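You operate a simulated robot arm through the tools that you are given. There is no shell and no other tool. Be economical: measure what you need, move in short steps, check, and stop when the job is done.

You run a simulated two-armed robot. Do the job below in one go: nothing can be reset, and whatever is moved stays where it is left.

Task
Press a dough lump flat on the soaked husk, add cheese and fold it.
Fine: lump and cheese from the dough board; the press lid ends open.

The check looks at the end state, three seconds after you hand in, the way a careful person would. Anything else that was tipped, shoved, dropped, spilled or broken makes it a failure. A push-on lid holds only when it is set on centred and level and pressed home; a screw cap is set on level and turned clockwise until tight. Flat cloth is picked up by pressing the open fingertips on it (5 to 10 N) and closing them slowly along it; thin cloth reads only 2 to 8 mm in the jaws.

Robot
Two 7-joint arms with two-finger parallel grippers on one trunk, on a base that drives. Base frame: it is fixed to the floor where the robot stands at the start and does not move with it; the origin is under the middle of the robot, x ahead of it, y to its left, z up. Units: cm, rad, N and s.
The left shoulder is at the start at [2, 13.8, 150], the right one opposite. Each reaches about 67.1 cm from its shoulder. Places, roughly: husk (8x20x4 cm) [80, 20, 90]; husk face [20, 30, 90]; husk flap [10, 30, 90]. Payload 1.57 kg a hand.
The TCP of each hand is the grasp point between the finger pads, 3 cm short of the fingertips. In the tool frame z runs along the fingers and y along their closing line. The gripper opens to 8 cm. The fingers are 1.7 cm wide and 1.2 cm thick; the gripper's body (4 by 8.2 cm) begins 8 cm behind the TCP.
Orientation is that of the tool frame in the base frame, as a unit quaternion [x, y, z, w]. With the fingers straight down and closing along the base's y, the tool's x points along the base's -x, its y along +y and its z along -z.

Tools
- The arms move only by the tool play_rows. It takes "left_series", "right_series" or both (then of equal length, played together; a hand with none holds still); each is a list that holds one entry, the list of rows, each a list of 7 numbers: the shift along the base's x, y, z in cm, then the turn, a rotation vector about the base's x, y, z in rad, then the closure in counts, from 0 (fully open) to 255 (shut). In form: [[[dx, dy, dz, ax, ay, az, fingers], ...]]. A call has 1 to 10 rows; each row shifts and turns the commanded pose from where the row before left it. Rows are played at 5 a second. More than 5 cm and 0.15 rad between two rows, or a gripper value outside its range, and nothing of the call is played. A pose out of reach is approached as far as the arm can. The call stops where the force on the tool passes 90 N (or 10 N more than at its start, if that is more) or the arm is blocked; 0.2 s more then pass. Each finger travels about 4.5 cm/s and halts on what it meets, pressing with about 33 N; the grip force reading is that of the motor and also rises with nothing between the fingers. The clock runs only during rows and for 0.2 s after the last one: add rows that do not move to give the fingers time. The reply holds the time, the measured pose of the TCP, the force on the tool along the base axes, the opening and the grip force, in the units named above and with some noise, with the torque about the TCP (base axes, N m) and any sound that the robot's microphone picked up, and new pictures: "views" is both (left out), scene, wrist or none (wrist: the cameras of the hands that moved).
- Cameras (640 x 400 px; columns grow to the right, rows downward): "scene" is now at [18.52, 3.07, 139.91]; the picture's right is [0.35, -0.94, 0.00], its down [-0.39, -0.15, -0.91] and it looks along [0.85, 0.31, -0.42] (base axes); focal length 214 px, centre (320, 200). "left" rides on the left gripper at [7.2, 0.6, -12.2] in its tool frame; the picture's right is [-0.09, 1.00, 0.00], its down [-0.84, -0.08, -0.54] and it looks along [-0.54, -0.05, 0.84] (tool axes); focal length 238 px, centre (320, 200). "right" rides on the right gripper at [7.2, -0.7, -12.2] in its tool frame; the picture's right is [0.09, 1.00, 0.00], its down [-0.84, 0.08, -0.54] and it looks along [-0.54, 0.05, 0.84] (tool axes); focal length 238 px, centre (320, 200). There is no depth. A picture from a camera that has moved, and an enlarged one, comes with that camera's place and axes in the base frame and with its lens.
- move_column(by): slides the trunk up (or, below 0, down) by that many cm; the arms and the scene camera ride with it, the base frame stays. It gives what a move gives, with no picture.
- roll_base(legs): drives the robot by 1 to 6 legs, each [ahead, left, turn to the left] in cm, cm and rad, along the robot's own axes; the way and the turn of a leg run together, so that a leg with both is an arc; at most 150 cm and 3.142 rad a leg. The arms and the cameras ride along, it lands a little off, and it stops where it bumps. It gives what a move gives, and a new picture of the scene camera.
- turn_head(pan, tilt): turns the head with the scene camera to pan (to the left, within 1.047 rad either way) and tilt (down, from -0.506 to 1.204), counted from straight ahead of the robot. It gives what a move gives, and a new picture of the scene camera.
- enlarge(camera, box): a new picture of the part [left, top, right, bottom] of that camera's present view, enlarged. The clock stands still meanwhile.
- finish_job(): hands the job in; it is judged then, once.

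Work in short steps. Places have to be worked out from the pictures, the camera data and where the tool is seen: move nearer, look again, correct. Check each grasp and each placing, and mend what went wrong. You have 120 turns and 260 pictures in all, those below and enlarged ones among them. Open the grippers and draw the arms clear of the work before you hand the job in, unless the task says otherwise; then end with one line.

The tools are called after ">>>" by a JSON object that holds its "name" and its "arguments". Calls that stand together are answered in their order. play_rows: Moves the arms, as the interface text tells. Its arguments: {"type":"object","properties":{"left_series":{"type":"array","items":{"type":"array","items":{"type":"array","items":{"type":"number"}}}},"right_series":{"type":"array","items":{"type":"array","items":{"type":"array","items":{"type":"number"}}}},"views":{"type":"string","enum":["both","scene","wrist","none"]}},"required":[]} The other tools are called the same way: move_column (by) slides the trunk up or down; roll_base (legs) drives the base; turn_head (pan, tilt) turns the head that bears the scene camera; enlarge (camera, box) takes an enlarged picture of a part of a camera's view; finish_job () hands the job in.

At the start:

```text
t: 0.0
left_ee_pos: [27.83, 34.73, 124.35]
left_tcp_rot: [-0.003, 1.0, -0.004, 0.001]
left_ft_force: [-0.5, 0.0, -0.1]
left_torque: [0.03, 0.01, -0.01]
left_gripper_width: 8.01
left_grasp_force: 0.0
right_ee_pos: [29.41, 2.47, 133.47]
right_tcp_rot: [0.0, 1.0, 0.0, 0.001]
right_ft_force: [-0.1, 0.5, 0.3]
right_torque: [0.01, 0.03, 0.01]
right_gripper_width: 8.0
right_grasp_force: 0.0
trunk travel left (down, up): [-87.5, 36.5]
robot x, y, heading: [0.13, 0.04, -0.003]
head pan, tilt: [0.353, 0.433]
```

scene: 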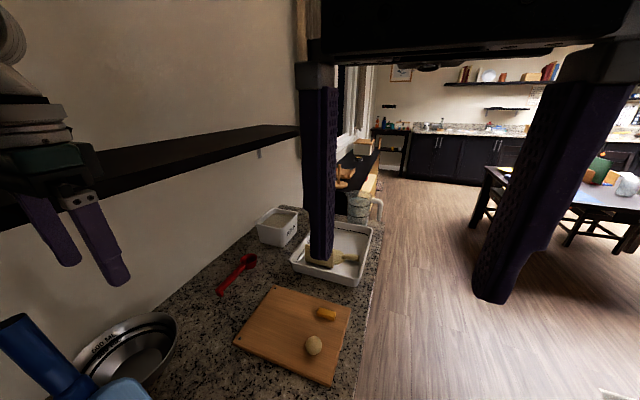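
right: 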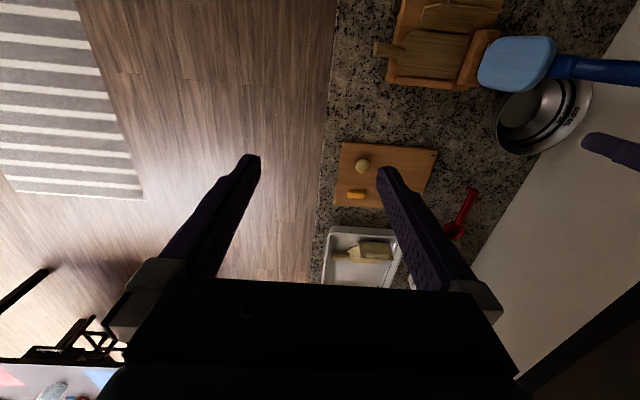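
left: 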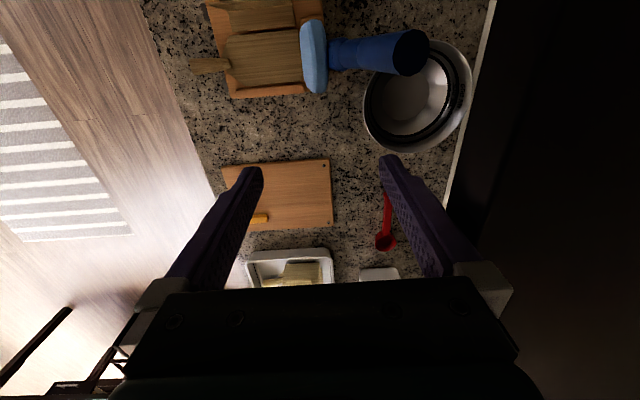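

I start by looking closely at the counter: the press area, board and tray.

>>> {"name": "turn_head", "arguments": {"pan": 0.9, "tilt": 1.0}}

>>> {"name": "enlarge", "arguments": {"camera": "left", "box": [180, 0, 480, 190]}}

>>> {"name": "enlarge", "arguments": {"camera": "right", "box": [300, 0, 620, 300]}}

```text
t: 1.0
left_ee_pos: [27.71, 34.72, 124.3]
left_tcp_rot: [-0.004, 1.0, -0.004, 0.0]
left_ft_force: [-0.3, 0.2, 0.0]
left_torque: [0.01, 0.0, 0.0]
left_gripper_width: 7.99
left_grasp_force: 0.1
right_ee_pos: [29.4, 2.31, 133.37]
right_tcp_rot: [0.001, 1.0, 0.0, 0.0]
right_ft_force: [-0.1, -0.4, -0.8]
right_torque: [0.0, 0.01, 0.0]
right_gripper_width: 8.02
right_grasp_force: 0.1
trunk travel left (down, up): [-87.5, 36.5]
robot x, y, heading: [0.02, -0.48, 0.003]
head pan, tilt: [0.901, 1.0]
camera scene: at [14.21, 5.34, 135.2], right [0.78, -0.62, 0.0], down [-0.52, -0.66, -0.54], along [0.34, 0.42, -0.84], focal length 214 px, centre (320, 200)
```

scene: 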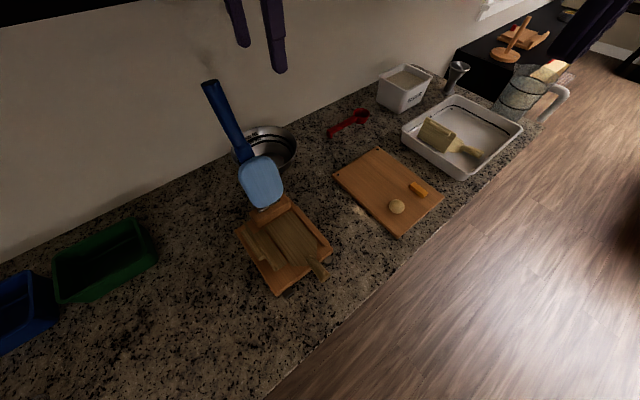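

```text
2.11 times, centred on (330, 95) of left
camera zoom: at [20.46, 35.45, 136.5], right [0.08, 1.0, -0.01], down [0.84, -0.07, 0.54], along [0.54, -0.05, -0.84], focal length 502 px, centre (299, 421)
```

zoom: 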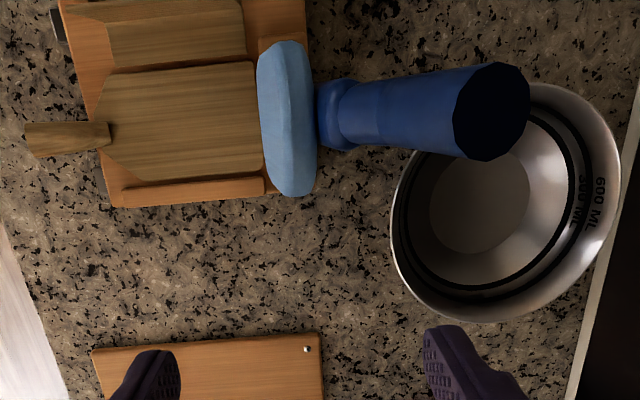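

```text
1.33 times, centred on (460, 150) of right
camera zoom: at [22.35, 1.72, 145.63], right [-0.09, 1.0, 0.0], down [0.84, 0.08, 0.54], along [0.54, 0.05, -0.84], focal length 318 px, centre (133, 267)
```

zoom: 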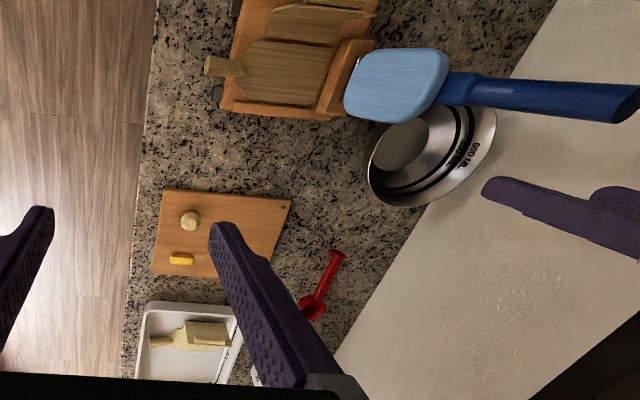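

Zooming in on the press and the tray.

>>> {"name": "enlarge", "arguments": {"camera": "scene", "box": [200, 70, 360, 310]}}

>>> {"name": "enlarge", "arguments": {"camera": "scene", "box": [320, 50, 580, 240]}}

```text
1.67 times, centred on (280, 190) of scene
camera zoom: at [14.21, 5.34, 135.2], right [0.78, -0.62, 0.0], down [-0.52, -0.66, -0.54], along [0.34, 0.42, -0.84], focal length 358 px, centre (387, 217)
```

zoom: 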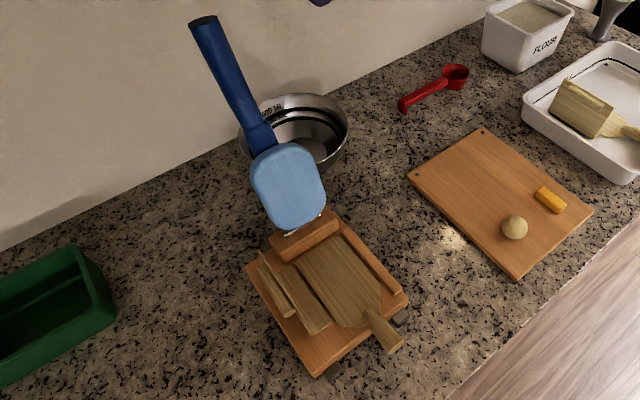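

```text
2.11 times, centred on (450, 145) of scene
camera zoom: at [14.21, 5.34, 135.2], right [0.78, -0.62, 0.0], down [-0.52, -0.66, -0.54], along [0.34, 0.42, -0.84], focal length 452 px, centre (46, 316)
```

zoom: 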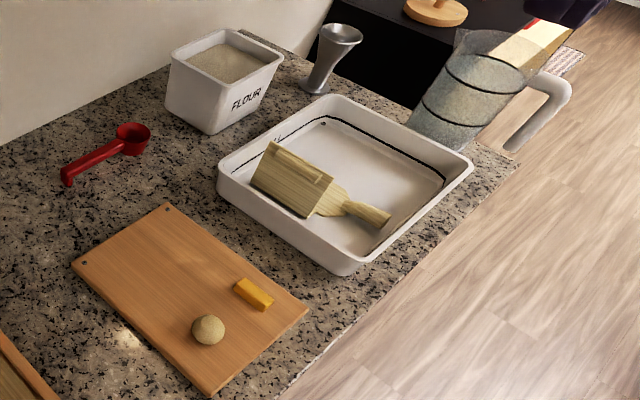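

The open husk (face with tail, plus flap) lies on the press with the lid standing open. By triangulation the lump is at about [48,15.3,87.7], the cheese at [56.7,15.3,87.5] and the lid handle tip at [21,42,116]. I move the left hand over the board, clear of the handle, before lowering the trunk.

>>> {"name": "play_rows", "arguments": {"left_series": [[[3.4, -3.2, 0, 0, 0, 0, 0], [3.4, -3.2, 0, 0, 0, 0, 0], [3.4, -3.2, 0, 0, 0, 0, 0], [3.4, -3.2, 0, 0, 0, 0, 0], [3.4, -3.2, 0, 0, 0, 0, 0], [3.2, -3.3, 0, 0, 0, 0, 0], [0, 0, 0, 0, 0, 0, 0]]], "views": "none"}}

>>> {"name": "move_column", "arguments": {"by": -20}}

>>> {"name": "turn_head", "arguments": {"pan": 0.9, "tilt": 0.9}}

>>> {"name": "enlarge", "arguments": {"camera": "left", "box": [0, 0, 640, 400]}}

```text
t: 1.4
left_ee_pos: [28.84, 32.88, 122.41]
left_tcp_rot: [-0.106, 0.991, -0.084, 0.001]
left_ft_force: [1.2, -0.9, 0.4]
left_torque: [0.03, 0.0, 0.04]
left_gripper_width: 8.01
left_grasp_force: 0.0
right_ee_pos: [29.49, 2.43, 133.47]
right_tcp_rot: [0.0, 1.0, 0.0, 0.0]
right_ft_force: [-0.9, 0.1, -0.5]
right_torque: [-0.01, 0.0, 0.01]
right_gripper_width: 7.99
right_grasp_force: 0.0
trunk travel left (down, up): [-87.5, 36.5]
robot x, y, heading: [-0.05, 0.07, 0.001]
head pan, tilt: [0.901, 1.0]
stopped in row 2 (left hand): the arm was blocked; the commanded pose is now the measured one
```

```text
t: 3.3
left_ee_pos: [34.16, 30.74, 110.62]
left_tcp_rot: [-0.08, 0.984, -0.119, 0.106]
left_ft_force: [-0.5, 0.1, 0.6]
left_torque: [-0.01, 0.01, 0.01]
left_gripper_width: 8.02
left_grasp_force: 0.2
right_ee_pos: [29.15, 2.61, 115.51]
right_tcp_rot: [-0.004, 1.0, 0.003, 0.0]
right_ft_force: [0.8, -0.1, 0.0]
right_torque: [-0.03, 0.03, 0.02]
right_gripper_width: 8.0
right_grasp_force: 0.0
trunk travel left (down, up): [-69.7, 54.3]
robot x, y, heading: [-0.43, -0.12, 0.009]
head pan, tilt: [0.901, 1.0]
stopped: the arm was blocked; the commanded pose is now the measured one
```

```text
t: 3.9
left_ee_pos: [34.08, 30.61, 110.45]
left_tcp_rot: [-0.08, 0.984, -0.12, 0.101]
left_ft_force: [-0.7, 0.2, -0.2]
left_torque: [-0.02, 0.02, 0.01]
left_gripper_width: 8.0
left_grasp_force: 0.1
right_ee_pos: [29.08, 2.72, 115.64]
right_tcp_rot: [-0.003, 1.0, 0.003, 0.0]
right_ft_force: [-0.2, 0.3, -0.1]
right_torque: [0.0, 0.03, 0.04]
right_gripper_width: 7.99
right_grasp_force: 0.1
trunk travel left (down, up): [-69.7, 54.3]
robot x, y, heading: [-0.45, 0.13, 0.003]
head pan, tilt: [0.901, 0.901]
camera scene: at [14.26, 5.89, 118.09], right [0.79, -0.62, 0.0], down [-0.48, -0.62, -0.62], along [0.38, 0.49, -0.78], focal length 214 px, centre (320, 200)
```

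scene: 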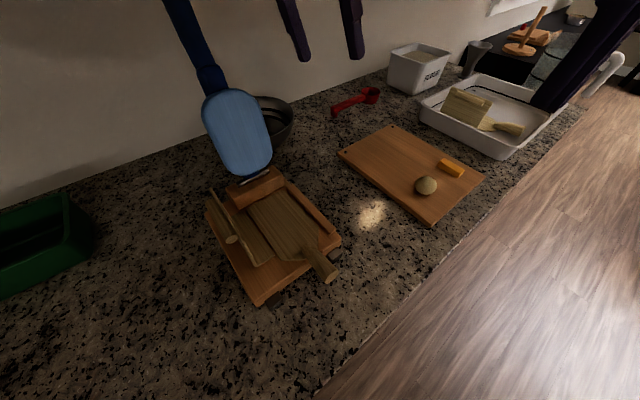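

```text
1.00 times, centred on (320, 200) of left (not enlarged: the box is as wide or as high as the picture)
camera zoom: at [24.34, 32.58, 120.56], right [-0.05, 0.97, -0.23], down [0.7, 0.2, 0.69], along [0.71, -0.13, -0.69], focal length 238 px, centre (320, 200)
```

zoom: 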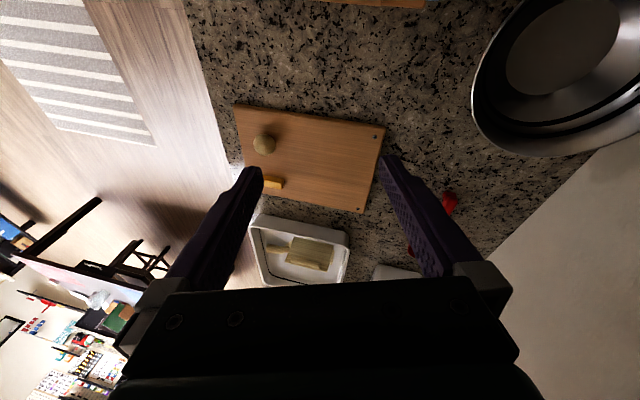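

The left arm was blocked, probably its elbow against the wall shelf. I look up to the left to see.

>>> {"name": "turn_head", "arguments": {"pan": 1.04, "tilt": 0.0}}

>>> {"name": "turn_head", "arguments": {"pan": 0.5, "tilt": 0.1}}

```text
t: 5.1
left_ee_pos: [34.04, 30.64, 110.33]
left_tcp_rot: [-0.081, 0.985, -0.118, 0.1]
left_ft_force: [0.6, 0.4, 0.3]
left_torque: [0.01, 0.02, 0.0]
left_gripper_width: 7.97
left_grasp_force: 0.1
right_ee_pos: [29.17, 2.59, 115.59]
right_tcp_rot: [-0.004, 1.0, 0.001, 0.0]
right_ft_force: [-0.4, 0.0, 0.2]
right_torque: [-0.01, 0.03, -0.01]
right_gripper_width: 8.01
right_grasp_force: 0.2
trunk travel left (down, up): [-69.7, 54.3]
robot x, y, heading: [-0.45, -0.3, 0.008]
head pan, tilt: [1.04, 0.0]
camera scene: at [14.12, 7.66, 126.13], right [0.87, -0.5, 0.0], down [0.0, 0.0, -1.0], along [0.5, 0.87, 0.0], focal length 214 px, centre (320, 200)
```

scene: 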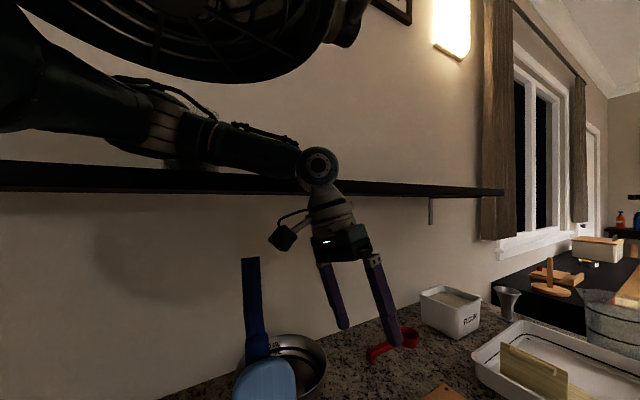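

```text
t: 6.1
left_ee_pos: [33.98, 30.64, 110.35]
left_tcp_rot: [-0.081, 0.984, -0.12, 0.1]
left_ft_force: [-0.6, 0.1, -0.1]
left_torque: [-0.01, -0.05, 0.02]
left_gripper_width: 8.0
left_grasp_force: 0.0
right_ee_pos: [29.72, 2.04, 115.61]
right_tcp_rot: [0.0, 1.0, -0.001, 0.004]
right_ft_force: [74.9, -58.9, -6.5]
right_torque: [7.36, 8.68, 5.22]
right_gripper_width: 8.01
right_grasp_force: 0.0
trunk travel left (down, up): [-69.7, 54.3]
robot x, y, heading: [-0.14, -0.16, 0.005]
head pan, tilt: [0.499, 0.099]
camera scene: at [15.33, 7.0, 125.32], right [0.78, -0.62, 0.0], down [-0.05, -0.07, -1.0], along [0.62, 0.78, -0.09], focal length 214 px, centre (320, 200)
```

scene: 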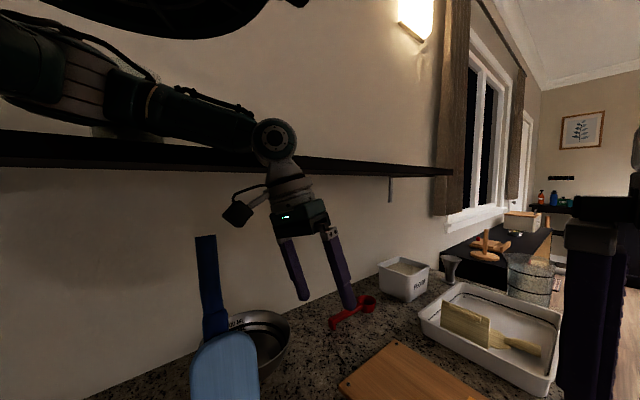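

The left forearm rests on the shelf edge, and the head bumps the right arm. I pan the head back and raise the trunk again.

>>> {"name": "turn_head", "arguments": {"pan": 0.95, "tilt": 0.1}}

>>> {"name": "move_column", "arguments": {"by": 16}}

>>> {"name": "turn_head", "arguments": {"pan": 1.0, "tilt": 0.25}}

```text
t: 7.0
left_ee_pos: [33.93, 30.5, 110.31]
left_tcp_rot: [-0.082, 0.984, -0.119, 0.1]
left_ft_force: [0.3, 0.0, 0.5]
left_torque: [0.02, 0.01, 0.0]
left_gripper_width: 7.99
left_grasp_force: 0.0
right_ee_pos: [29.1, 2.49, 115.73]
right_tcp_rot: [-0.002, 1.0, 0.003, 0.001]
right_ft_force: [29.8, 1.4, 13.2]
right_torque: [-0.13, 4.99, -0.16]
right_gripper_width: 7.99
right_grasp_force: 0.0
trunk travel left (down, up): [-69.7, 54.3]
robot x, y, heading: [-0.23, 0.01, 0.003]
head pan, tilt: [0.949, 0.099]
camera scene: at [14.81, 7.35, 125.19], right [0.82, -0.57, 0.0], down [-0.06, -0.08, -0.99], along [0.56, 0.82, -0.1], focal length 214 px, centre (320, 200)
```

scene: 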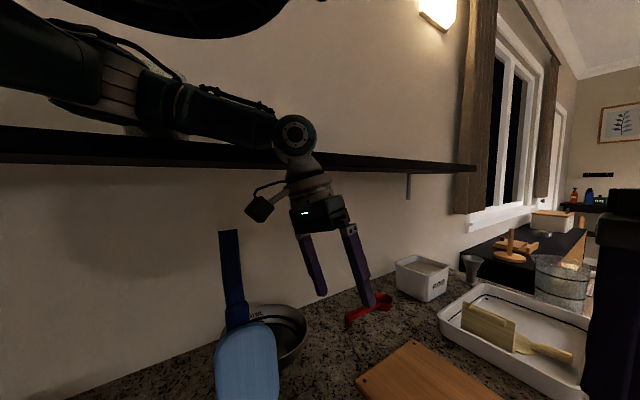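

```text
t: 8.8
left_ee_pos: [33.9, 30.44, 126.38]
left_tcp_rot: [-0.082, 0.984, -0.12, 0.1]
left_ft_force: [-0.2, 0.3, -0.4]
left_torque: [0.02, 0.02, -0.02]
left_gripper_width: 8.02
left_grasp_force: 0.1
right_ee_pos: [29.01, 2.35, 131.71]
right_tcp_rot: [-0.003, 1.0, 0.0, -0.001]
right_ft_force: [9.3, -4.9, 8.4]
right_torque: [0.56, 2.1, 0.39]
right_gripper_width: 8.02
right_grasp_force: 0.2
trunk travel left (down, up): [-85.7, 38.3]
robot x, y, heading: [-0.31, -0.35, 0.002]
head pan, tilt: [0.949, 0.099]
```

```text
t: 9.5
left_ee_pos: [33.93, 30.41, 126.34]
left_tcp_rot: [-0.081, 0.984, -0.12, 0.1]
left_ft_force: [1.0, -0.2, -0.4]
left_torque: [0.04, 0.0, -0.01]
left_gripper_width: 8.01
left_grasp_force: 0.1
right_ee_pos: [29.11, 2.4, 131.49]
right_tcp_rot: [-0.004, 1.0, 0.0, 0.0]
right_ft_force: [0.3, 0.0, -0.6]
right_torque: [0.0, 0.01, 0.0]
right_gripper_width: 7.98
right_grasp_force: 0.0
trunk travel left (down, up): [-85.7, 38.3]
robot x, y, heading: [-0.46, -0.46, 0.004]
head pan, tilt: [1.0, 0.25]
camera scene: at [14.54, 7.61, 139.81], right [0.84, -0.54, 0.0], down [-0.13, -0.21, -0.97], along [0.52, 0.82, -0.25], focal length 214 px, centre (320, 200)
```

scene: 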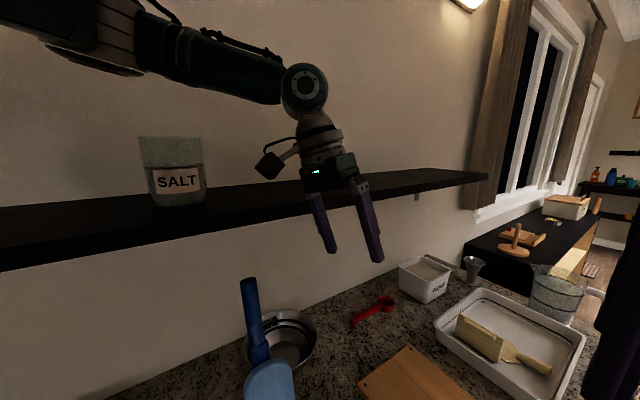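

Clear now; the salt on the shelf is untouched. I drive away from the counter, turn to face it and shift so the press and board are in front.

>>> {"name": "roll_base", "arguments": {"legs": [[0, -40, 0], [0, 0, 1.571], [0, -33, 0]]}}

>>> {"name": "turn_head", "arguments": {"pan": 0.0, "tilt": 0.7}}

```text
t: 17.7
left_ee_pos: [1.91, -5.66, 126.31]
left_tcp_rot: [0.758, -0.634, 0.013, -0.156]
left_ft_force: [-0.3, 0.1, 0.3]
left_torque: [0.01, -0.01, 0.01]
left_gripper_width: 8.0
left_grasp_force: 0.0
right_ee_pos: [30.06, -10.17, 131.69]
right_tcp_rot: [0.713, -0.701, 0.001, 0.001]
right_ft_force: [0.1, -0.1, -0.2]
right_torque: [0.03, 0.01, -0.01]
right_gripper_width: 8.01
right_grasp_force: 0.1
trunk travel left (down, up): [-85.7, 38.3]
robot x, y, heading: [32.67, -39.6, 1.589]
head pan, tilt: [1.0, 0.25]
camera scene: at [24.76, -24.8, 139.81], right [0.52, 0.85, 0.0], down [0.21, -0.13, -0.97], along [-0.82, 0.51, -0.25], focal length 214 px, centre (320, 200)
```

scene: 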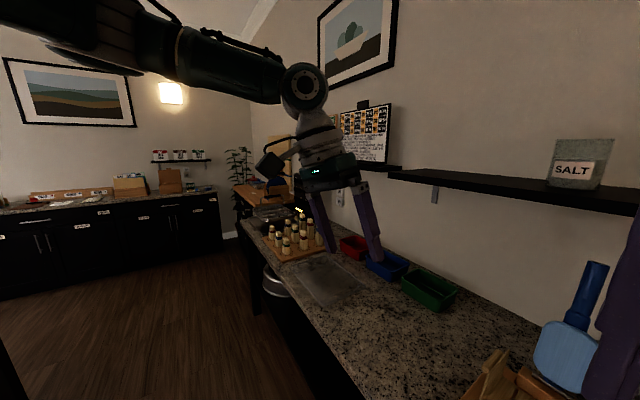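

```text
t: 18.9
left_ee_pos: [2.0, -5.69, 126.31]
left_tcp_rot: [0.758, -0.633, 0.013, -0.156]
left_ft_force: [-0.3, -1.0, 0.4]
left_torque: [0.0, -0.06, 0.01]
left_gripper_width: 7.99
left_grasp_force: 0.1
right_ee_pos: [30.03, -10.14, 131.66]
right_tcp_rot: [0.713, -0.701, 0.0, 0.0]
right_ft_force: [0.3, 0.2, -1.1]
right_torque: [0.0, 0.02, 0.0]
right_gripper_width: 8.0
right_grasp_force: 0.1
trunk travel left (down, up): [-85.7, 38.3]
robot x, y, heading: [33.03, -39.64, 1.591]
head pan, tilt: [0.0, 0.7]
camera scene: at [32.55, -21.21, 135.73], right [1.0, 0.02, 0.0], down [0.01, -0.64, -0.77], along [-0.01, 0.77, -0.64], focal length 214 px, centre (320, 200)
```

scene: 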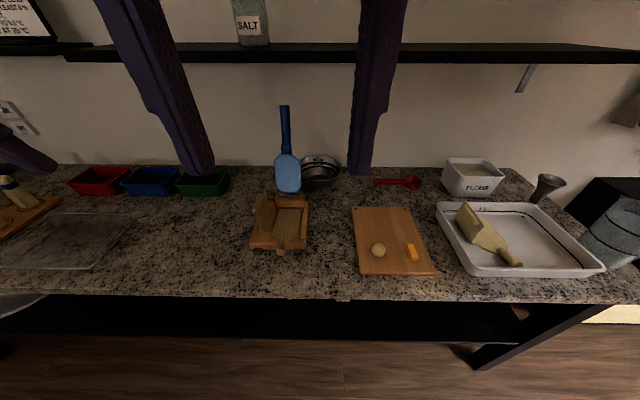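

An excellent view now. I level the left hand, move the right hand aside to the board's side, then lower the trunk.

>>> {"name": "play_rows", "arguments": {"left_series": [[[0, 0, 0, -0.07, 0.08, -0.06, 0], [0, 0, 0, -0.07, 0.08, -0.06, 0], [0, 0, 0, -0.063, 0.08, -0.058, 0], [0, 0, 0, 0, 0, 0, 0], [0, 0, 0, 0, 0, 0, 0], [0, 0, 0, 0, 0, 0, 0]]], "right_series": [[[4.5, 0, 0, 0, 0, 0, 0], [4.5, 0, 0, 0, 0, 0, 0], [4.5, 0, 0, 0, 0, 0, 0], [4.5, 0, 0, 0, 0, 0, 0], [4, 0, 0, 0, 0, 0, 0], [0, 0, 0, 0, 0, 0, 0]]], "views": "none"}}

>>> {"name": "move_column", "arguments": {"by": -22}}

>>> {"name": "turn_head", "arguments": {"pan": 0.1, "tilt": 0.6}}

```text
t: 19.5
left_ee_pos: [-0.24, -7.5, 124.73]
left_tcp_rot: [0.782, -0.61, 0.05, -0.117]
left_ft_force: [0.0, 0.6, 0.3]
left_torque: [-0.04, -0.02, 0.01]
left_gripper_width: 8.0
left_grasp_force: 0.2
right_ee_pos: [37.57, -10.25, 131.64]
right_tcp_rot: [0.713, -0.701, 0.0, 0.001]
right_ft_force: [-1.1, 0.5, -0.5]
right_torque: [0.02, 0.02, 0.01]
right_gripper_width: 7.99
right_grasp_force: 0.1
trunk travel left (down, up): [-85.7, 38.3]
robot x, y, heading: [32.99, -39.27, 1.594]
head pan, tilt: [0.0, 0.7]
stopped in row 2 (left hand): the arm was blocked; the commanded pose is now the measured one
```

```text
t: 21.8
left_ee_pos: [-0.17, -7.56, 102.71]
left_tcp_rot: [0.782, -0.61, 0.05, -0.117]
left_ft_force: [0.1, 0.1, -0.4]
left_torque: [-0.02, 0.0, 0.04]
left_gripper_width: 8.0
left_grasp_force: 0.2
right_ee_pos: [37.49, -10.22, 109.69]
right_tcp_rot: [0.713, -0.701, 0.0, 0.0]
right_ft_force: [0.2, 0.1, 0.1]
right_torque: [-0.01, -0.01, 0.02]
right_gripper_width: 7.97
right_grasp_force: 0.1
trunk travel left (down, up): [-63.7, 60.3]
robot x, y, heading: [33.19, -39.88, 1.591]
head pan, tilt: [0.0, 0.7]
```

```text
t: 22.5
left_ee_pos: [-0.16, -7.49, 102.77]
left_tcp_rot: [0.783, -0.61, 0.051, -0.116]
left_ft_force: [0.5, -1.2, -0.3]
left_torque: [0.01, -0.01, 0.02]
left_gripper_width: 8.01
left_grasp_force: 0.0
right_ee_pos: [37.57, -10.36, 109.69]
right_tcp_rot: [0.714, -0.7, 0.0, 0.0]
right_ft_force: [-0.1, -0.1, 0.1]
right_torque: [-0.03, 0.01, -0.01]
right_gripper_width: 8.01
right_grasp_force: 0.1
trunk travel left (down, up): [-63.7, 60.3]
robot x, y, heading: [33.16, -39.41, 1.589]
head pan, tilt: [0.099, 0.6]
camera scene: at [31.67, -20.92, 114.58], right [0.99, 0.12, 0.0], down [0.07, -0.56, -0.82], along [-0.1, 0.82, -0.57], focal length 214 px, centre (320, 200)
```

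scene: 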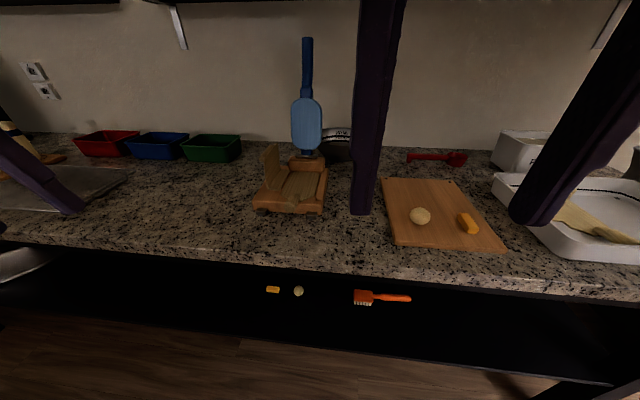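

Let me zoom in on the press to understand the husk's face and flap.

>>> {"name": "enlarge", "arguments": {"camera": "scene", "box": [230, 90, 370, 230]}}

>>> {"name": "enlarge", "arguments": {"camera": "left", "box": [0, 0, 640, 400]}}

```text
2.86 times, centred on (300, 160) of scene
camera zoom: at [31.67, -20.92, 114.58], right [0.99, 0.12, 0.0], down [0.07, -0.56, -0.82], along [-0.1, 0.82, -0.57], focal length 613 px, centre (377, 314)
```

zoom: 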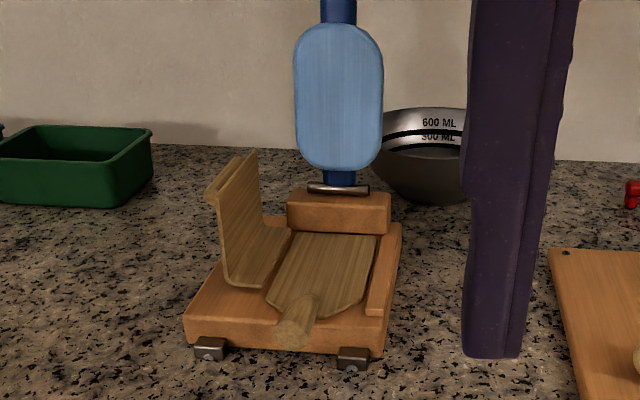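

```text
1.00 times, centred on (320, 200) of left (not enlarged: the box is as wide or as high as the picture)
camera zoom: at [-1.67, -16.19, 113.97], right [-0.96, -0.14, -0.24], down [-0.26, 0.76, 0.6], along [0.1, 0.63, -0.77], focal length 238 px, centre (320, 200)
```

zoom: 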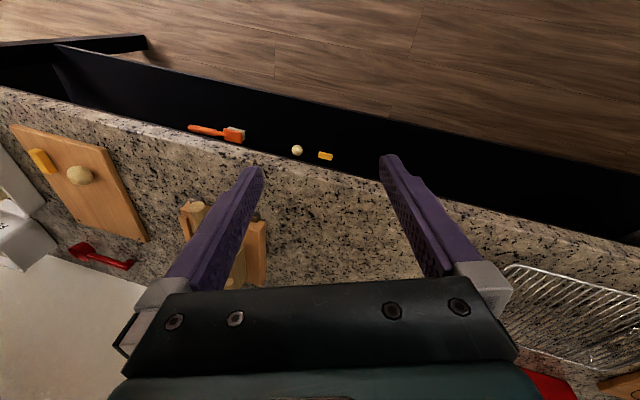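

I check the left arm's posture, since it got blocked again.

>>> {"name": "turn_head", "arguments": {"pan": 1.0, "tilt": 0.1}}

```text
t: 23.7
left_ee_pos: [-0.1, -7.55, 102.91]
left_tcp_rot: [0.782, -0.61, 0.05, -0.117]
left_ft_force: [0.6, 0.3, 0.1]
left_torque: [-0.01, 0.0, -0.04]
left_gripper_width: 8.0
left_grasp_force: 0.0
right_ee_pos: [37.52, -10.21, 109.55]
right_tcp_rot: [0.713, -0.701, 0.0, 0.001]
right_ft_force: [-0.6, 0.2, -0.3]
right_torque: [-0.01, 0.0, 0.0]
right_gripper_width: 7.97
right_grasp_force: 0.1
trunk travel left (down, up): [-63.7, 60.3]
robot x, y, heading: [32.89, -39.53, 1.589]
head pan, tilt: [1.0, 0.099]
camera scene: at [24.88, -24.87, 119.2], right [0.53, 0.85, 0.0], down [0.08, -0.05, -0.99], along [-0.85, 0.52, -0.1], focal length 214 px, centre (320, 200)
```

scene: 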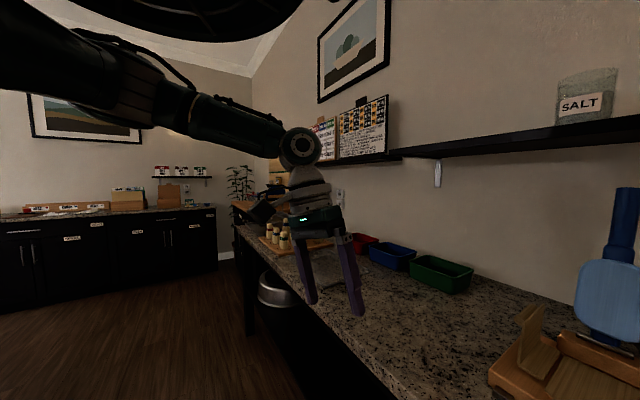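

The left arm looks free. I try a gentle translation with small turns toward the front.

>>> {"name": "play_rows", "arguments": {"left_series": [[[1.5, 0.5, 1, 0, 0, 0, 0], [1.5, 0.5, 1, 0, 0, 0, 0], [1.5, 0.5, 1, 0, 0, 0, 0], [1.5, 0.5, 1, 0, 0, 0, 0], [1.5, 0.5, 1, 0, 0, 0, 0], [1.5, 0.5, 1, 0, 0, 0, 0], [1.5, 0.5, 0, 0, 0, 0, 0], [1.5, 0.5, 0, 0, 0, 0, 0]]], "right_series": [[[2, 0, 0, 0, 0, 0, 0], [2, 0, 0, 0, 0, 0, 0], [2, 0, 0, 0, 0, 0, 0], [2, 0, 0, 0, 0, 0, 0], [2, 0, 0, 0, 0, 0, 0], [2, 0, 0, 0, 0, 0, 0], [2, 0, 0, 0, 0, 0, 0], [0, 0, 0, 0, 0, 0, 0]]], "views": "scene"}}

```text
t: 24.5
left_ee_pos: [2.31, -8.28, 103.13]
left_tcp_rot: [0.821, -0.545, 0.1, -0.141]
left_ft_force: [-0.3, 0.4, -0.7]
left_torque: [-0.01, 0.01, -0.03]
left_gripper_width: 8.01
left_grasp_force: 0.1
right_ee_pos: [42.85, -10.25, 109.61]
right_tcp_rot: [0.713, -0.702, 0.001, 0.001]
right_ft_force: [-0.4, -0.3, 0.0]
right_torque: [-0.04, -0.03, 0.02]
right_gripper_width: 8.01
right_grasp_force: 0.2
trunk travel left (down, up): [-63.7, 60.3]
robot x, y, heading: [32.97, -39.32, 1.587]
head pan, tilt: [1.0, 0.099]
stopped in row 3 (left hand): the arm was blocked; the commanded pose is now the measured one
camera scene: at [24.87, -24.88, 119.2], right [0.52, 0.85, 0.0], down [0.08, -0.05, -1.0], along [-0.85, 0.52, -0.1], focal length 214 px, centre (320, 200)
```

scene: 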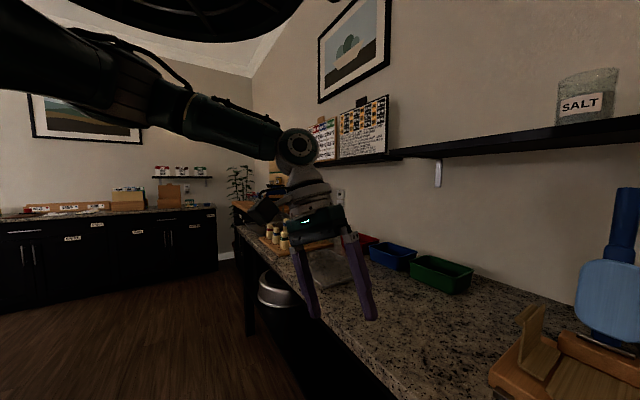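

Small test motions to find which direction the left arm can go: first up and forward.

>>> {"name": "play_rows", "arguments": {"left_series": [[[0, 2, 1, 0, 0, 0, 0], [0, 2, 1, 0, 0, 0, 0], [0, 2, 1, 0, 0, 0, 0], [0, 2, 1, 0, 0, 0, 0], [0, 0, 0, 0, 0, 0, 0]]], "views": "none"}}

>>> {"name": "play_rows", "arguments": {"left_series": [[[0, 0, 0, 0, 0, -0.08, 0], [0, 0, 0, 0, 0, -0.08, 0], [0, 0, 0, 0, 0, -0.08, 0], [0, 0, 0, 0, 0, 0, 0]]], "views": "none"}}

>>> {"name": "play_rows", "arguments": {"left_series": [[[0, 0, 0, 0, 0, 0.08, 0], [0, 0, 0, 0, 0, 0.08, 0], [0, 0, 0, 0, 0, 0.08, 0], [0, 0, 0, 0, 0, 0, 0]]], "views": "none"}}

```text
t: 25.1
left_ee_pos: [0.26, -5.82, 103.85]
left_tcp_rot: [0.848, -0.48, 0.133, -0.181]
left_ft_force: [-0.6, -0.4, 0.4]
left_torque: [0.0, 0.02, 0.01]
left_gripper_width: 8.0
left_grasp_force: 0.0
right_ee_pos: [42.94, -10.24, 109.57]
right_tcp_rot: [0.713, -0.702, 0.001, 0.001]
right_ft_force: [-0.1, 0.1, 0.3]
right_torque: [0.01, 0.01, 0.05]
right_gripper_width: 8.01
right_grasp_force: 0.0
trunk travel left (down, up): [-63.7, 60.3]
robot x, y, heading: [32.89, -39.73, 1.589]
head pan, tilt: [1.0, 0.099]
stopped in row 3 (left hand): the arm was blocked; the commanded pose is now the measured one
```

```text
t: 26.1
left_ee_pos: [-0.88, -6.79, 103.4]
left_tcp_rot: [0.8, -0.546, 0.167, -0.184]
left_ft_force: [-0.9, 0.3, 0.0]
left_torque: [-0.01, 0.01, -0.04]
left_gripper_width: 8.0
left_grasp_force: 0.1
right_ee_pos: [42.97, -10.2, 109.55]
right_tcp_rot: [0.714, -0.701, 0.001, 0.0]
right_ft_force: [-0.2, -0.7, -0.8]
right_torque: [0.01, 0.03, 0.0]
right_gripper_width: 8.0
right_grasp_force: 0.1
trunk travel left (down, up): [-63.7, 60.3]
robot x, y, heading: [32.99, -39.69, 1.588]
head pan, tilt: [1.0, 0.099]
```

```text
t: 27.1
left_ee_pos: [-0.25, -7.01, 102.49]
left_tcp_rot: [0.858, -0.461, 0.148, -0.173]
left_ft_force: [-0.6, -0.5, 1.0]
left_torque: [0.0, 0.02, 0.04]
left_gripper_width: 8.03
left_grasp_force: 0.1
right_ee_pos: [42.89, -10.23, 109.58]
right_tcp_rot: [0.713, -0.701, 0.0, 0.001]
right_ft_force: [-0.5, -0.5, 0.3]
right_torque: [-0.01, -0.02, 0.01]
right_gripper_width: 8.04
right_grasp_force: 0.0
trunk travel left (down, up): [-63.7, 60.3]
robot x, y, heading: [32.89, -39.68, 1.591]
head pan, tilt: [1.0, 0.099]
```

The left arm is stuck near a joint limit; the right arm works well and will do the job. I shift the base left and ahead so the right shoulder is between press and board.

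>>> {"name": "roll_base", "arguments": {"legs": [[0, 15, 0], [10, 0, -0.02]]}}

>>> {"name": "turn_head", "arguments": {"pan": -0.05, "tilt": 0.75}}

```text
t: 29.3
left_ee_pos: [-14.55, 3.89, 103.4]
left_tcp_rot: [0.849, -0.472, 0.146, -0.187]
left_ft_force: [-0.4, -0.5, -0.5]
left_torque: [0.01, 0.03, 0.01]
left_gripper_width: 7.98
left_grasp_force: 0.1
right_ee_pos: [28.45, -0.84, 109.71]
right_tcp_rot: [-0.707, 0.707, -0.001, -0.001]
right_ft_force: [0.6, -0.1, -0.4]
right_torque: [0.02, -0.02, -0.02]
right_gripper_width: 8.0
right_grasp_force: 0.0
trunk travel left (down, up): [-63.7, 60.3]
robot x, y, heading: [17.42, -30.13, 1.565]
head pan, tilt: [1.0, 0.099]
camera scene: at [10.09, -15.11, 119.2], right [0.54, 0.84, 0.0], down [0.08, -0.05, -1.0], along [-0.84, 0.54, -0.1], focal length 214 px, centre (320, 200)
```

scene: 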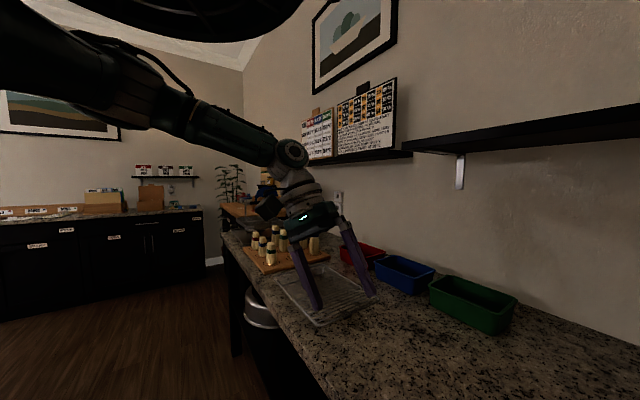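

```text
t: 30.6
left_ee_pos: [-14.57, 3.92, 103.44]
left_tcp_rot: [0.849, -0.471, 0.147, -0.188]
left_ft_force: [-0.2, 0.1, -0.3]
left_torque: [-0.01, 0.0, 0.0]
left_gripper_width: 7.99
left_grasp_force: 0.0
right_ee_pos: [28.37, -0.81, 109.63]
right_tcp_rot: [-0.706, 0.708, -0.001, -0.001]
right_ft_force: [-0.1, 0.9, 0.1]
right_torque: [0.0, 0.02, 0.0]
right_gripper_width: 7.99
right_grasp_force: 0.1
trunk travel left (down, up): [-63.7, 60.3]
robot x, y, heading: [17.99, -30.09, 1.572]
head pan, tilt: [-0.051, 0.75]
camera scene: at [18.25, -11.81, 113.3], right [1.0, -0.05, 0.0], down [-0.03, -0.68, -0.73], along [0.04, 0.73, -0.68], focal length 214 px, centre (320, 200)
```

scene: 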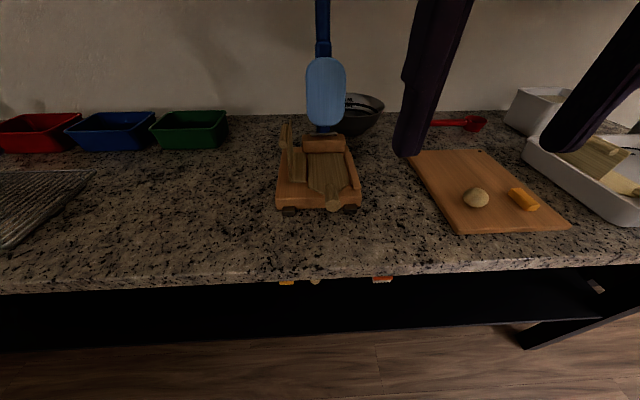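

Now I take the right hand over to the lump at a safe height.

>>> {"name": "play_rows", "arguments": {"right_series": [[[3.3, 2.7, 0, 0, 0, 0, 0], [3.3, 2.7, 0, 0, 0, 0, 0], [3.3, 2.7, 0, 0, 0, 0, 0], [3.3, 2.7, -2, 0, 0, 0, 0], [3.3, 2.7, -3, 0, 0, 0, 0], [3.1, 2.6, -3, 0, 0, 0, 0], [0, 0, -2, 0, 0, 0, 0], [0, 0, 0, 0, 0, 0, 0]]]}}

```text
refused: row 5 steps farther than a row can; nothing moved
```

>>> {"name": "play_rows", "arguments": {"right_series": [[[3.3, 2.7, 0, 0, 0, 0, 0], [3.3, 2.7, 0, 0, 0, 0, 0], [3.3, 2.7, 0, 0, 0, 0, 0], [3.3, 2.7, 0, 0, 0, 0, 0], [3.3, 2.7, 0, 0, 0, 0, 0], [3.1, 2.6, 0, 0, 0, 0, 0], [0, 0, -4, 0, 0, 0, 0], [0, 0, -4, 0, 0, 0, 0], [0, 0, 0, 0, 0, 0, 0]]]}}

```text
t: 32.6
left_ee_pos: [-14.56, 3.8, 103.36]
left_tcp_rot: [0.85, -0.47, 0.148, -0.188]
left_ft_force: [-0.7, -0.4, 0.5]
left_torque: [0.02, 0.01, 0.01]
left_gripper_width: 8.02
left_grasp_force: 0.1
right_ee_pos: [47.93, 15.28, 101.6]
right_tcp_rot: [-0.707, 0.708, -0.001, 0.0]
right_ft_force: [-0.6, -0.6, -0.2]
right_torque: [-0.01, 0.02, -0.01]
right_gripper_width: 8.05
right_grasp_force: 0.0
trunk travel left (down, up): [-63.7, 60.3]
robot x, y, heading: [17.93, -30.07, 1.567]
head pan, tilt: [-0.051, 0.75]
camera scene: at [18.26, -11.82, 113.3], right [1.0, -0.05, 0.0], down [-0.04, -0.68, -0.73], along [0.04, 0.73, -0.68], focal length 214 px, centre (320, 200)
camera right: at [48.74, 8.05, 113.74], right [-1.0, -0.09, 0.0], down [-0.08, 0.84, 0.54], along [-0.05, 0.54, -0.84], focal length 238 px, centre (320, 200)
```

scene: 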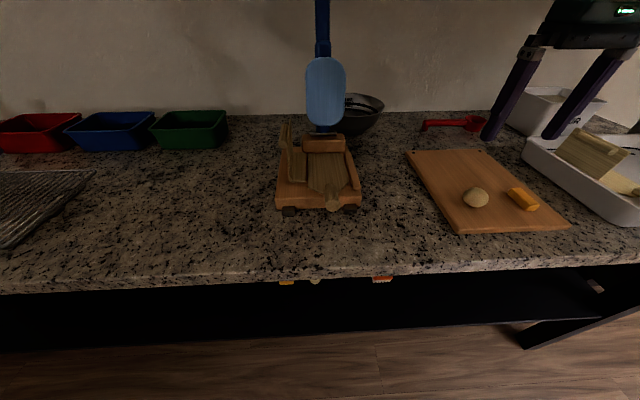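
right: 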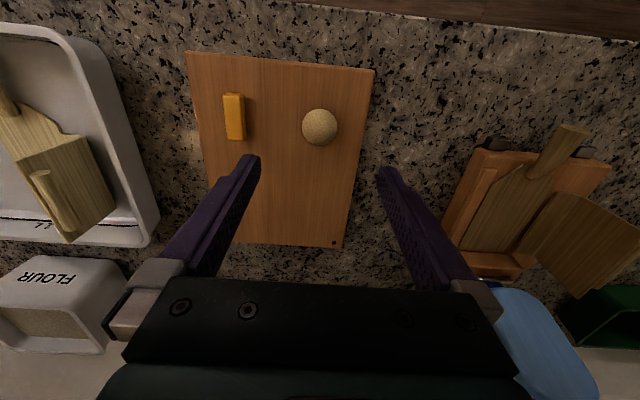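

Lump confirmed at [48.1,15.3]; the cheese is at [57.4,15.2]. I descend around the lump.

>>> {"name": "play_rows", "arguments": {"right_series": [[[0.2, 0, -4, 0, 0, 0, 0], [0, 0, -4, 0, 0, 0, 0], [0, 0, -2.5, 0, 0, 0, 0], [0, 0, -1.3, 0, 0, 0, 0], [0, 0, 0, 0, 0, 0, 0]]]}}

```text
t: 33.8
left_ee_pos: [-14.56, 3.86, 103.43]
left_tcp_rot: [0.85, -0.471, 0.146, -0.187]
left_ft_force: [0.6, -0.2, 0.4]
left_torque: [0.0, -0.03, 0.02]
left_gripper_width: 8.01
left_grasp_force: 0.0
right_ee_pos: [49.41, 13.6, 92.68]
right_tcp_rot: [-0.705, 0.71, -0.001, 0.002]
right_ft_force: [-0.8, 0.9, -0.1]
right_torque: [-0.01, -0.01, -0.03]
right_gripper_width: 8.0
right_grasp_force: 0.0
right hand out of reach, approached as far as the arm can: row 2, 3, 4
trunk travel left (down, up): [-63.7, 60.3]
robot x, y, heading: [18.18, -30.39, 1.57]
head pan, tilt: [-0.051, 0.75]
camera scene: at [18.26, -11.82, 113.3], right [1.0, -0.05, 0.0], down [-0.04, -0.68, -0.73], along [0.04, 0.73, -0.68], focal length 214 px, centre (320, 200)
camera right: at [50.19, 6.28, 104.79], right [-1.0, -0.08, 0.0], down [-0.07, 0.84, 0.54], along [-0.04, 0.54, -0.84], focal length 238 px, centre (320, 200)
```

scene: 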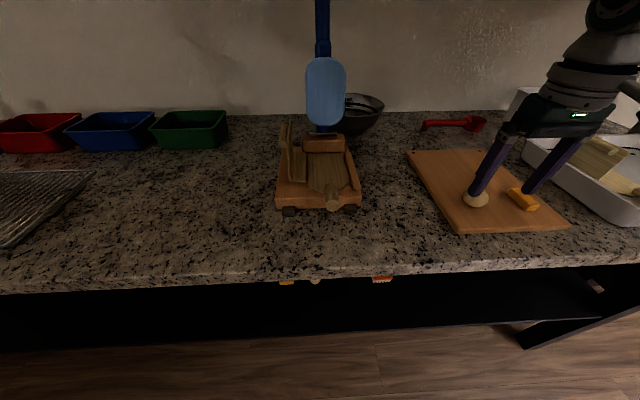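
right: 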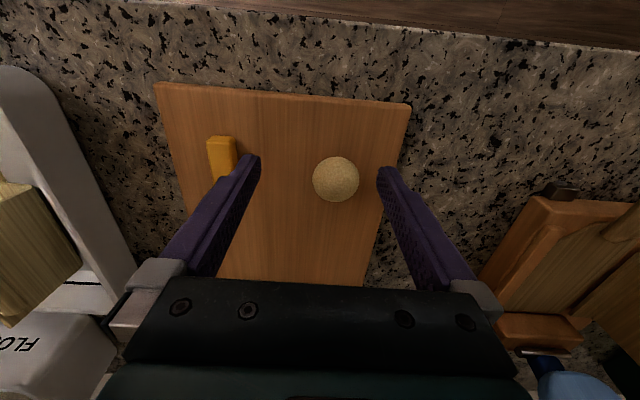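

The arm is at its reach limit. I lift the hand, lower the trunk 9 cm, and re-approach.

>>> {"name": "play_rows", "arguments": {"right_series": [[[0, 0, 4, 0, 0, 0, 0], [0, 0, 4, 0, 0, 0, 0], [0, 0, 2, 0, 0, 0, 0], [0, 0, 0, 0, 0, 0, 0]]], "views": "none"}}

>>> {"name": "move_column", "arguments": {"by": -9}}

```text
t: 34.8
left_ee_pos: [-14.59, 3.72, 103.28]
left_tcp_rot: [0.849, -0.471, 0.147, -0.188]
left_ft_force: [-0.1, -0.4, 0.1]
left_torque: [0.01, 0.0, 0.01]
left_gripper_width: 7.99
left_grasp_force: 0.2
right_ee_pos: [49.57, 13.62, 102.85]
right_tcp_rot: [-0.706, 0.708, -0.002, 0.0]
right_ft_force: [0.1, 1.4, -0.5]
right_torque: [0.01, -0.02, -0.02]
right_gripper_width: 8.01
right_grasp_force: 0.0
trunk travel left (down, up): [-63.7, 60.3]
robot x, y, heading: [17.84, -30.05, 1.569]
head pan, tilt: [-0.051, 0.75]
```

```text
t: 36.0
left_ee_pos: [-14.49, 3.85, 94.38]
left_tcp_rot: [0.849, -0.471, 0.147, -0.188]
left_ft_force: [0.5, 0.6, 0.0]
left_torque: [0.01, 0.03, 0.02]
left_gripper_width: 8.02
left_grasp_force: 0.2
right_ee_pos: [49.44, 13.66, 93.8]
right_tcp_rot: [-0.707, 0.707, -0.001, -0.001]
right_ft_force: [-0.2, -0.2, 0.0]
right_torque: [-0.03, -0.04, 0.03]
right_gripper_width: 7.99
right_grasp_force: 0.1
trunk travel left (down, up): [-54.7, 69.3]
robot x, y, heading: [18.1, -29.95, 1.57]
head pan, tilt: [-0.051, 0.75]
```

Now centre and descend.

>>> {"name": "play_rows", "arguments": {"right_series": [[[-1.3, 1.7, 0, 0, 0, 0, 0], [0, 0, -2, 0, 0, 0, 0], [0, 0, -1.5, 0, 0, 0, 0], [0, 0, -0.6, 0, 0, 0, 0], [0, 0, 0, 0, 0, 0, 0]]]}}

```text
t: 37.2
left_ee_pos: [-14.53, 3.88, 94.31]
left_tcp_rot: [0.85, -0.47, 0.147, -0.188]
left_ft_force: [-0.5, 0.2, -1.1]
left_torque: [-0.02, 0.02, -0.01]
left_gripper_width: 8.03
left_grasp_force: 0.0
right_ee_pos: [48.26, 15.28, 89.62]
right_tcp_rot: [-0.706, 0.708, -0.001, 0.0]
right_ft_force: [-0.2, 1.0, 0.4]
right_torque: [-0.04, 0.0, 0.01]
right_gripper_width: 8.02
right_grasp_force: 0.0
trunk travel left (down, up): [-54.7, 69.3]
robot x, y, heading: [17.77, -30.21, 1.57]
head pan, tilt: [-0.051, 0.75]
camera scene: at [18.26, -11.81, 104.3], right [1.0, -0.05, 0.0], down [-0.04, -0.68, -0.73], along [0.04, 0.73, -0.68], focal length 214 px, centre (320, 200)
camera right: at [48.98, 8.08, 101.82], right [-1.0, -0.09, 0.0], down [-0.08, 0.84, 0.54], along [-0.05, 0.54, -0.84], focal length 238 px, centre (320, 200)
```

scene: 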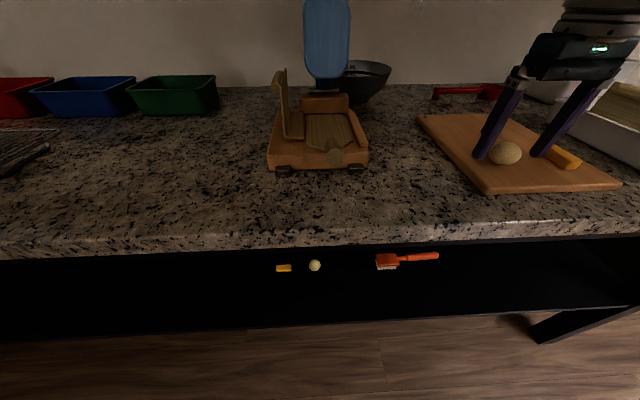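
right: 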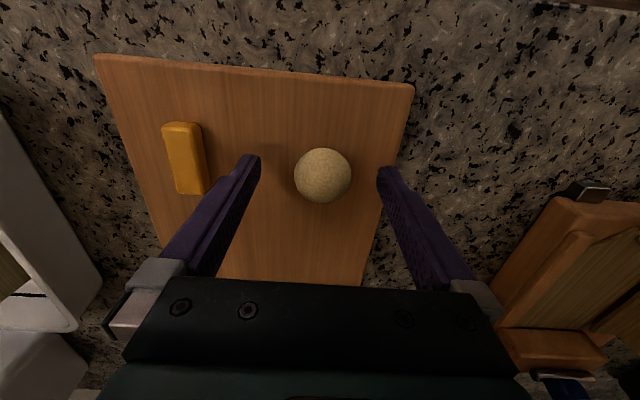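

I lower a little more and close gently on the lump, stepwise by width.

>>> {"name": "play_rows", "arguments": {"right_series": [[[0, -0.2, -0.5, 0, 0, 0, 0], [0, 0, 0, 0, 0, 0, 60], [0, 0, 0, 0, 0, 0, 110], [0, 0, 0, 0, 0, 0, 125], [0, 0, 0, 0, 0, 0, 132], [0, 0, 0, 0, 0, 0, 138], [0, 0, 0, 0, 0, 0, 138], [0, 0, 0, 0, 0, 0, 138]]], "views": "wrist"}}

```text
t: 39.0
left_ee_pos: [-14.54, 3.78, 94.37]
left_tcp_rot: [0.85, -0.47, 0.146, -0.187]
left_ft_force: [0.1, -0.7, 0.5]
left_torque: [0.0, -0.01, 0.0]
left_gripper_width: 8.03
left_grasp_force: 0.1
right_ee_pos: [48.22, 15.11, 89.13]
right_tcp_rot: [-0.706, 0.708, -0.001, 0.0]
right_ft_force: [1.2, -1.1, 0.6]
right_torque: [-0.01, -0.02, 0.02]
right_gripper_width: 3.79
right_grasp_force: 33.3
trunk travel left (down, up): [-54.7, 69.3]
robot x, y, heading: [18.05, -29.77, 1.569]
head pan, tilt: [-0.051, 0.75]
camera right: at [48.97, 7.88, 101.34], right [-1.0, -0.09, 0.0], down [-0.08, 0.84, 0.54], along [-0.05, 0.54, -0.84], focal length 238 px, centre (320, 200)
```

right: 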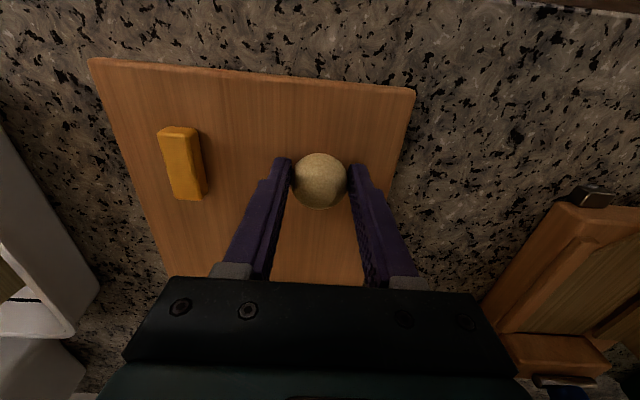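

Gripped (3.8 cm). I lift and carry it to in front of the press for a look.

>>> {"name": "play_rows", "arguments": {"right_series": [[[0, 0, 3, 0, 0, 0, 138], [0, 0, 4.5, 0, 0, 0, 138], [0, 0, 4.5, 0, 0, 0, 138], [-4.5, -0.5, 2, 0, 0, 0, 138], [-4.5, -0.5, 1, 0, 0, 0, 138], [-4.5, 0, 0, 0, 0, 0, 138], [-4.5, 0, 0, 0, 0, 0, 138], [-4.5, 0, 0, 0, 0, 0, 138], [-4, 0, 0, 0, 0, 0, 138], [0, 0, 0, 0, 0, 0, 138]]]}}

```text
t: 41.2
left_ee_pos: [-14.41, 3.85, 94.41]
left_tcp_rot: [0.849, -0.471, 0.148, -0.187]
left_ft_force: [0.2, 0.5, 0.8]
left_torque: [0.01, -0.02, 0.0]
left_gripper_width: 7.99
left_grasp_force: 0.2
right_ee_pos: [21.91, 14.05, 103.5]
right_tcp_rot: [-0.705, 0.709, -0.005, -0.006]
right_ft_force: [-0.4, 0.6, 0.1]
right_torque: [0.01, -0.02, -0.03]
right_gripper_width: 3.8
right_grasp_force: 33.2
trunk travel left (down, up): [-54.7, 69.3]
robot x, y, heading: [17.84, -30.11, 1.571]
head pan, tilt: [-0.051, 0.75]
camera scene: at [18.27, -11.82, 104.3], right [1.0, -0.05, 0.0], down [-0.04, -0.68, -0.73], along [0.04, 0.73, -0.68], focal length 214 px, centre (320, 200)
camera right: at [22.59, 7.08, 115.83], right [-1.0, -0.08, 0.0], down [-0.07, 0.85, 0.53], along [-0.05, 0.53, -0.85], focal length 238 px, centre (320, 200)
```

scene: 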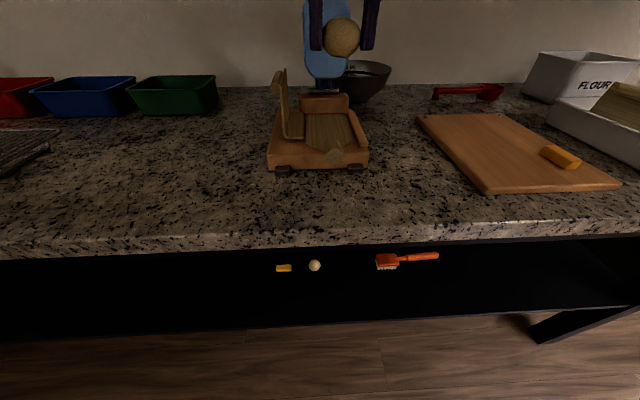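
right: 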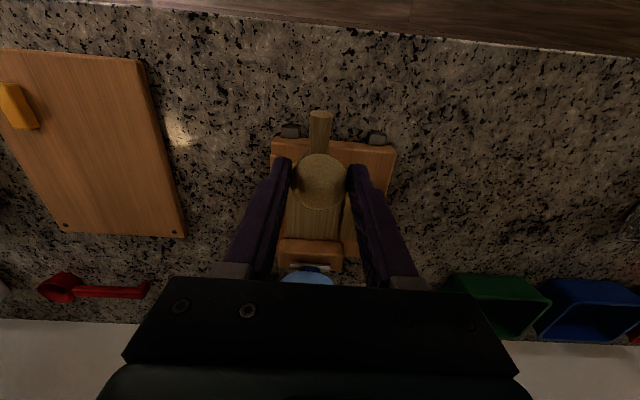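

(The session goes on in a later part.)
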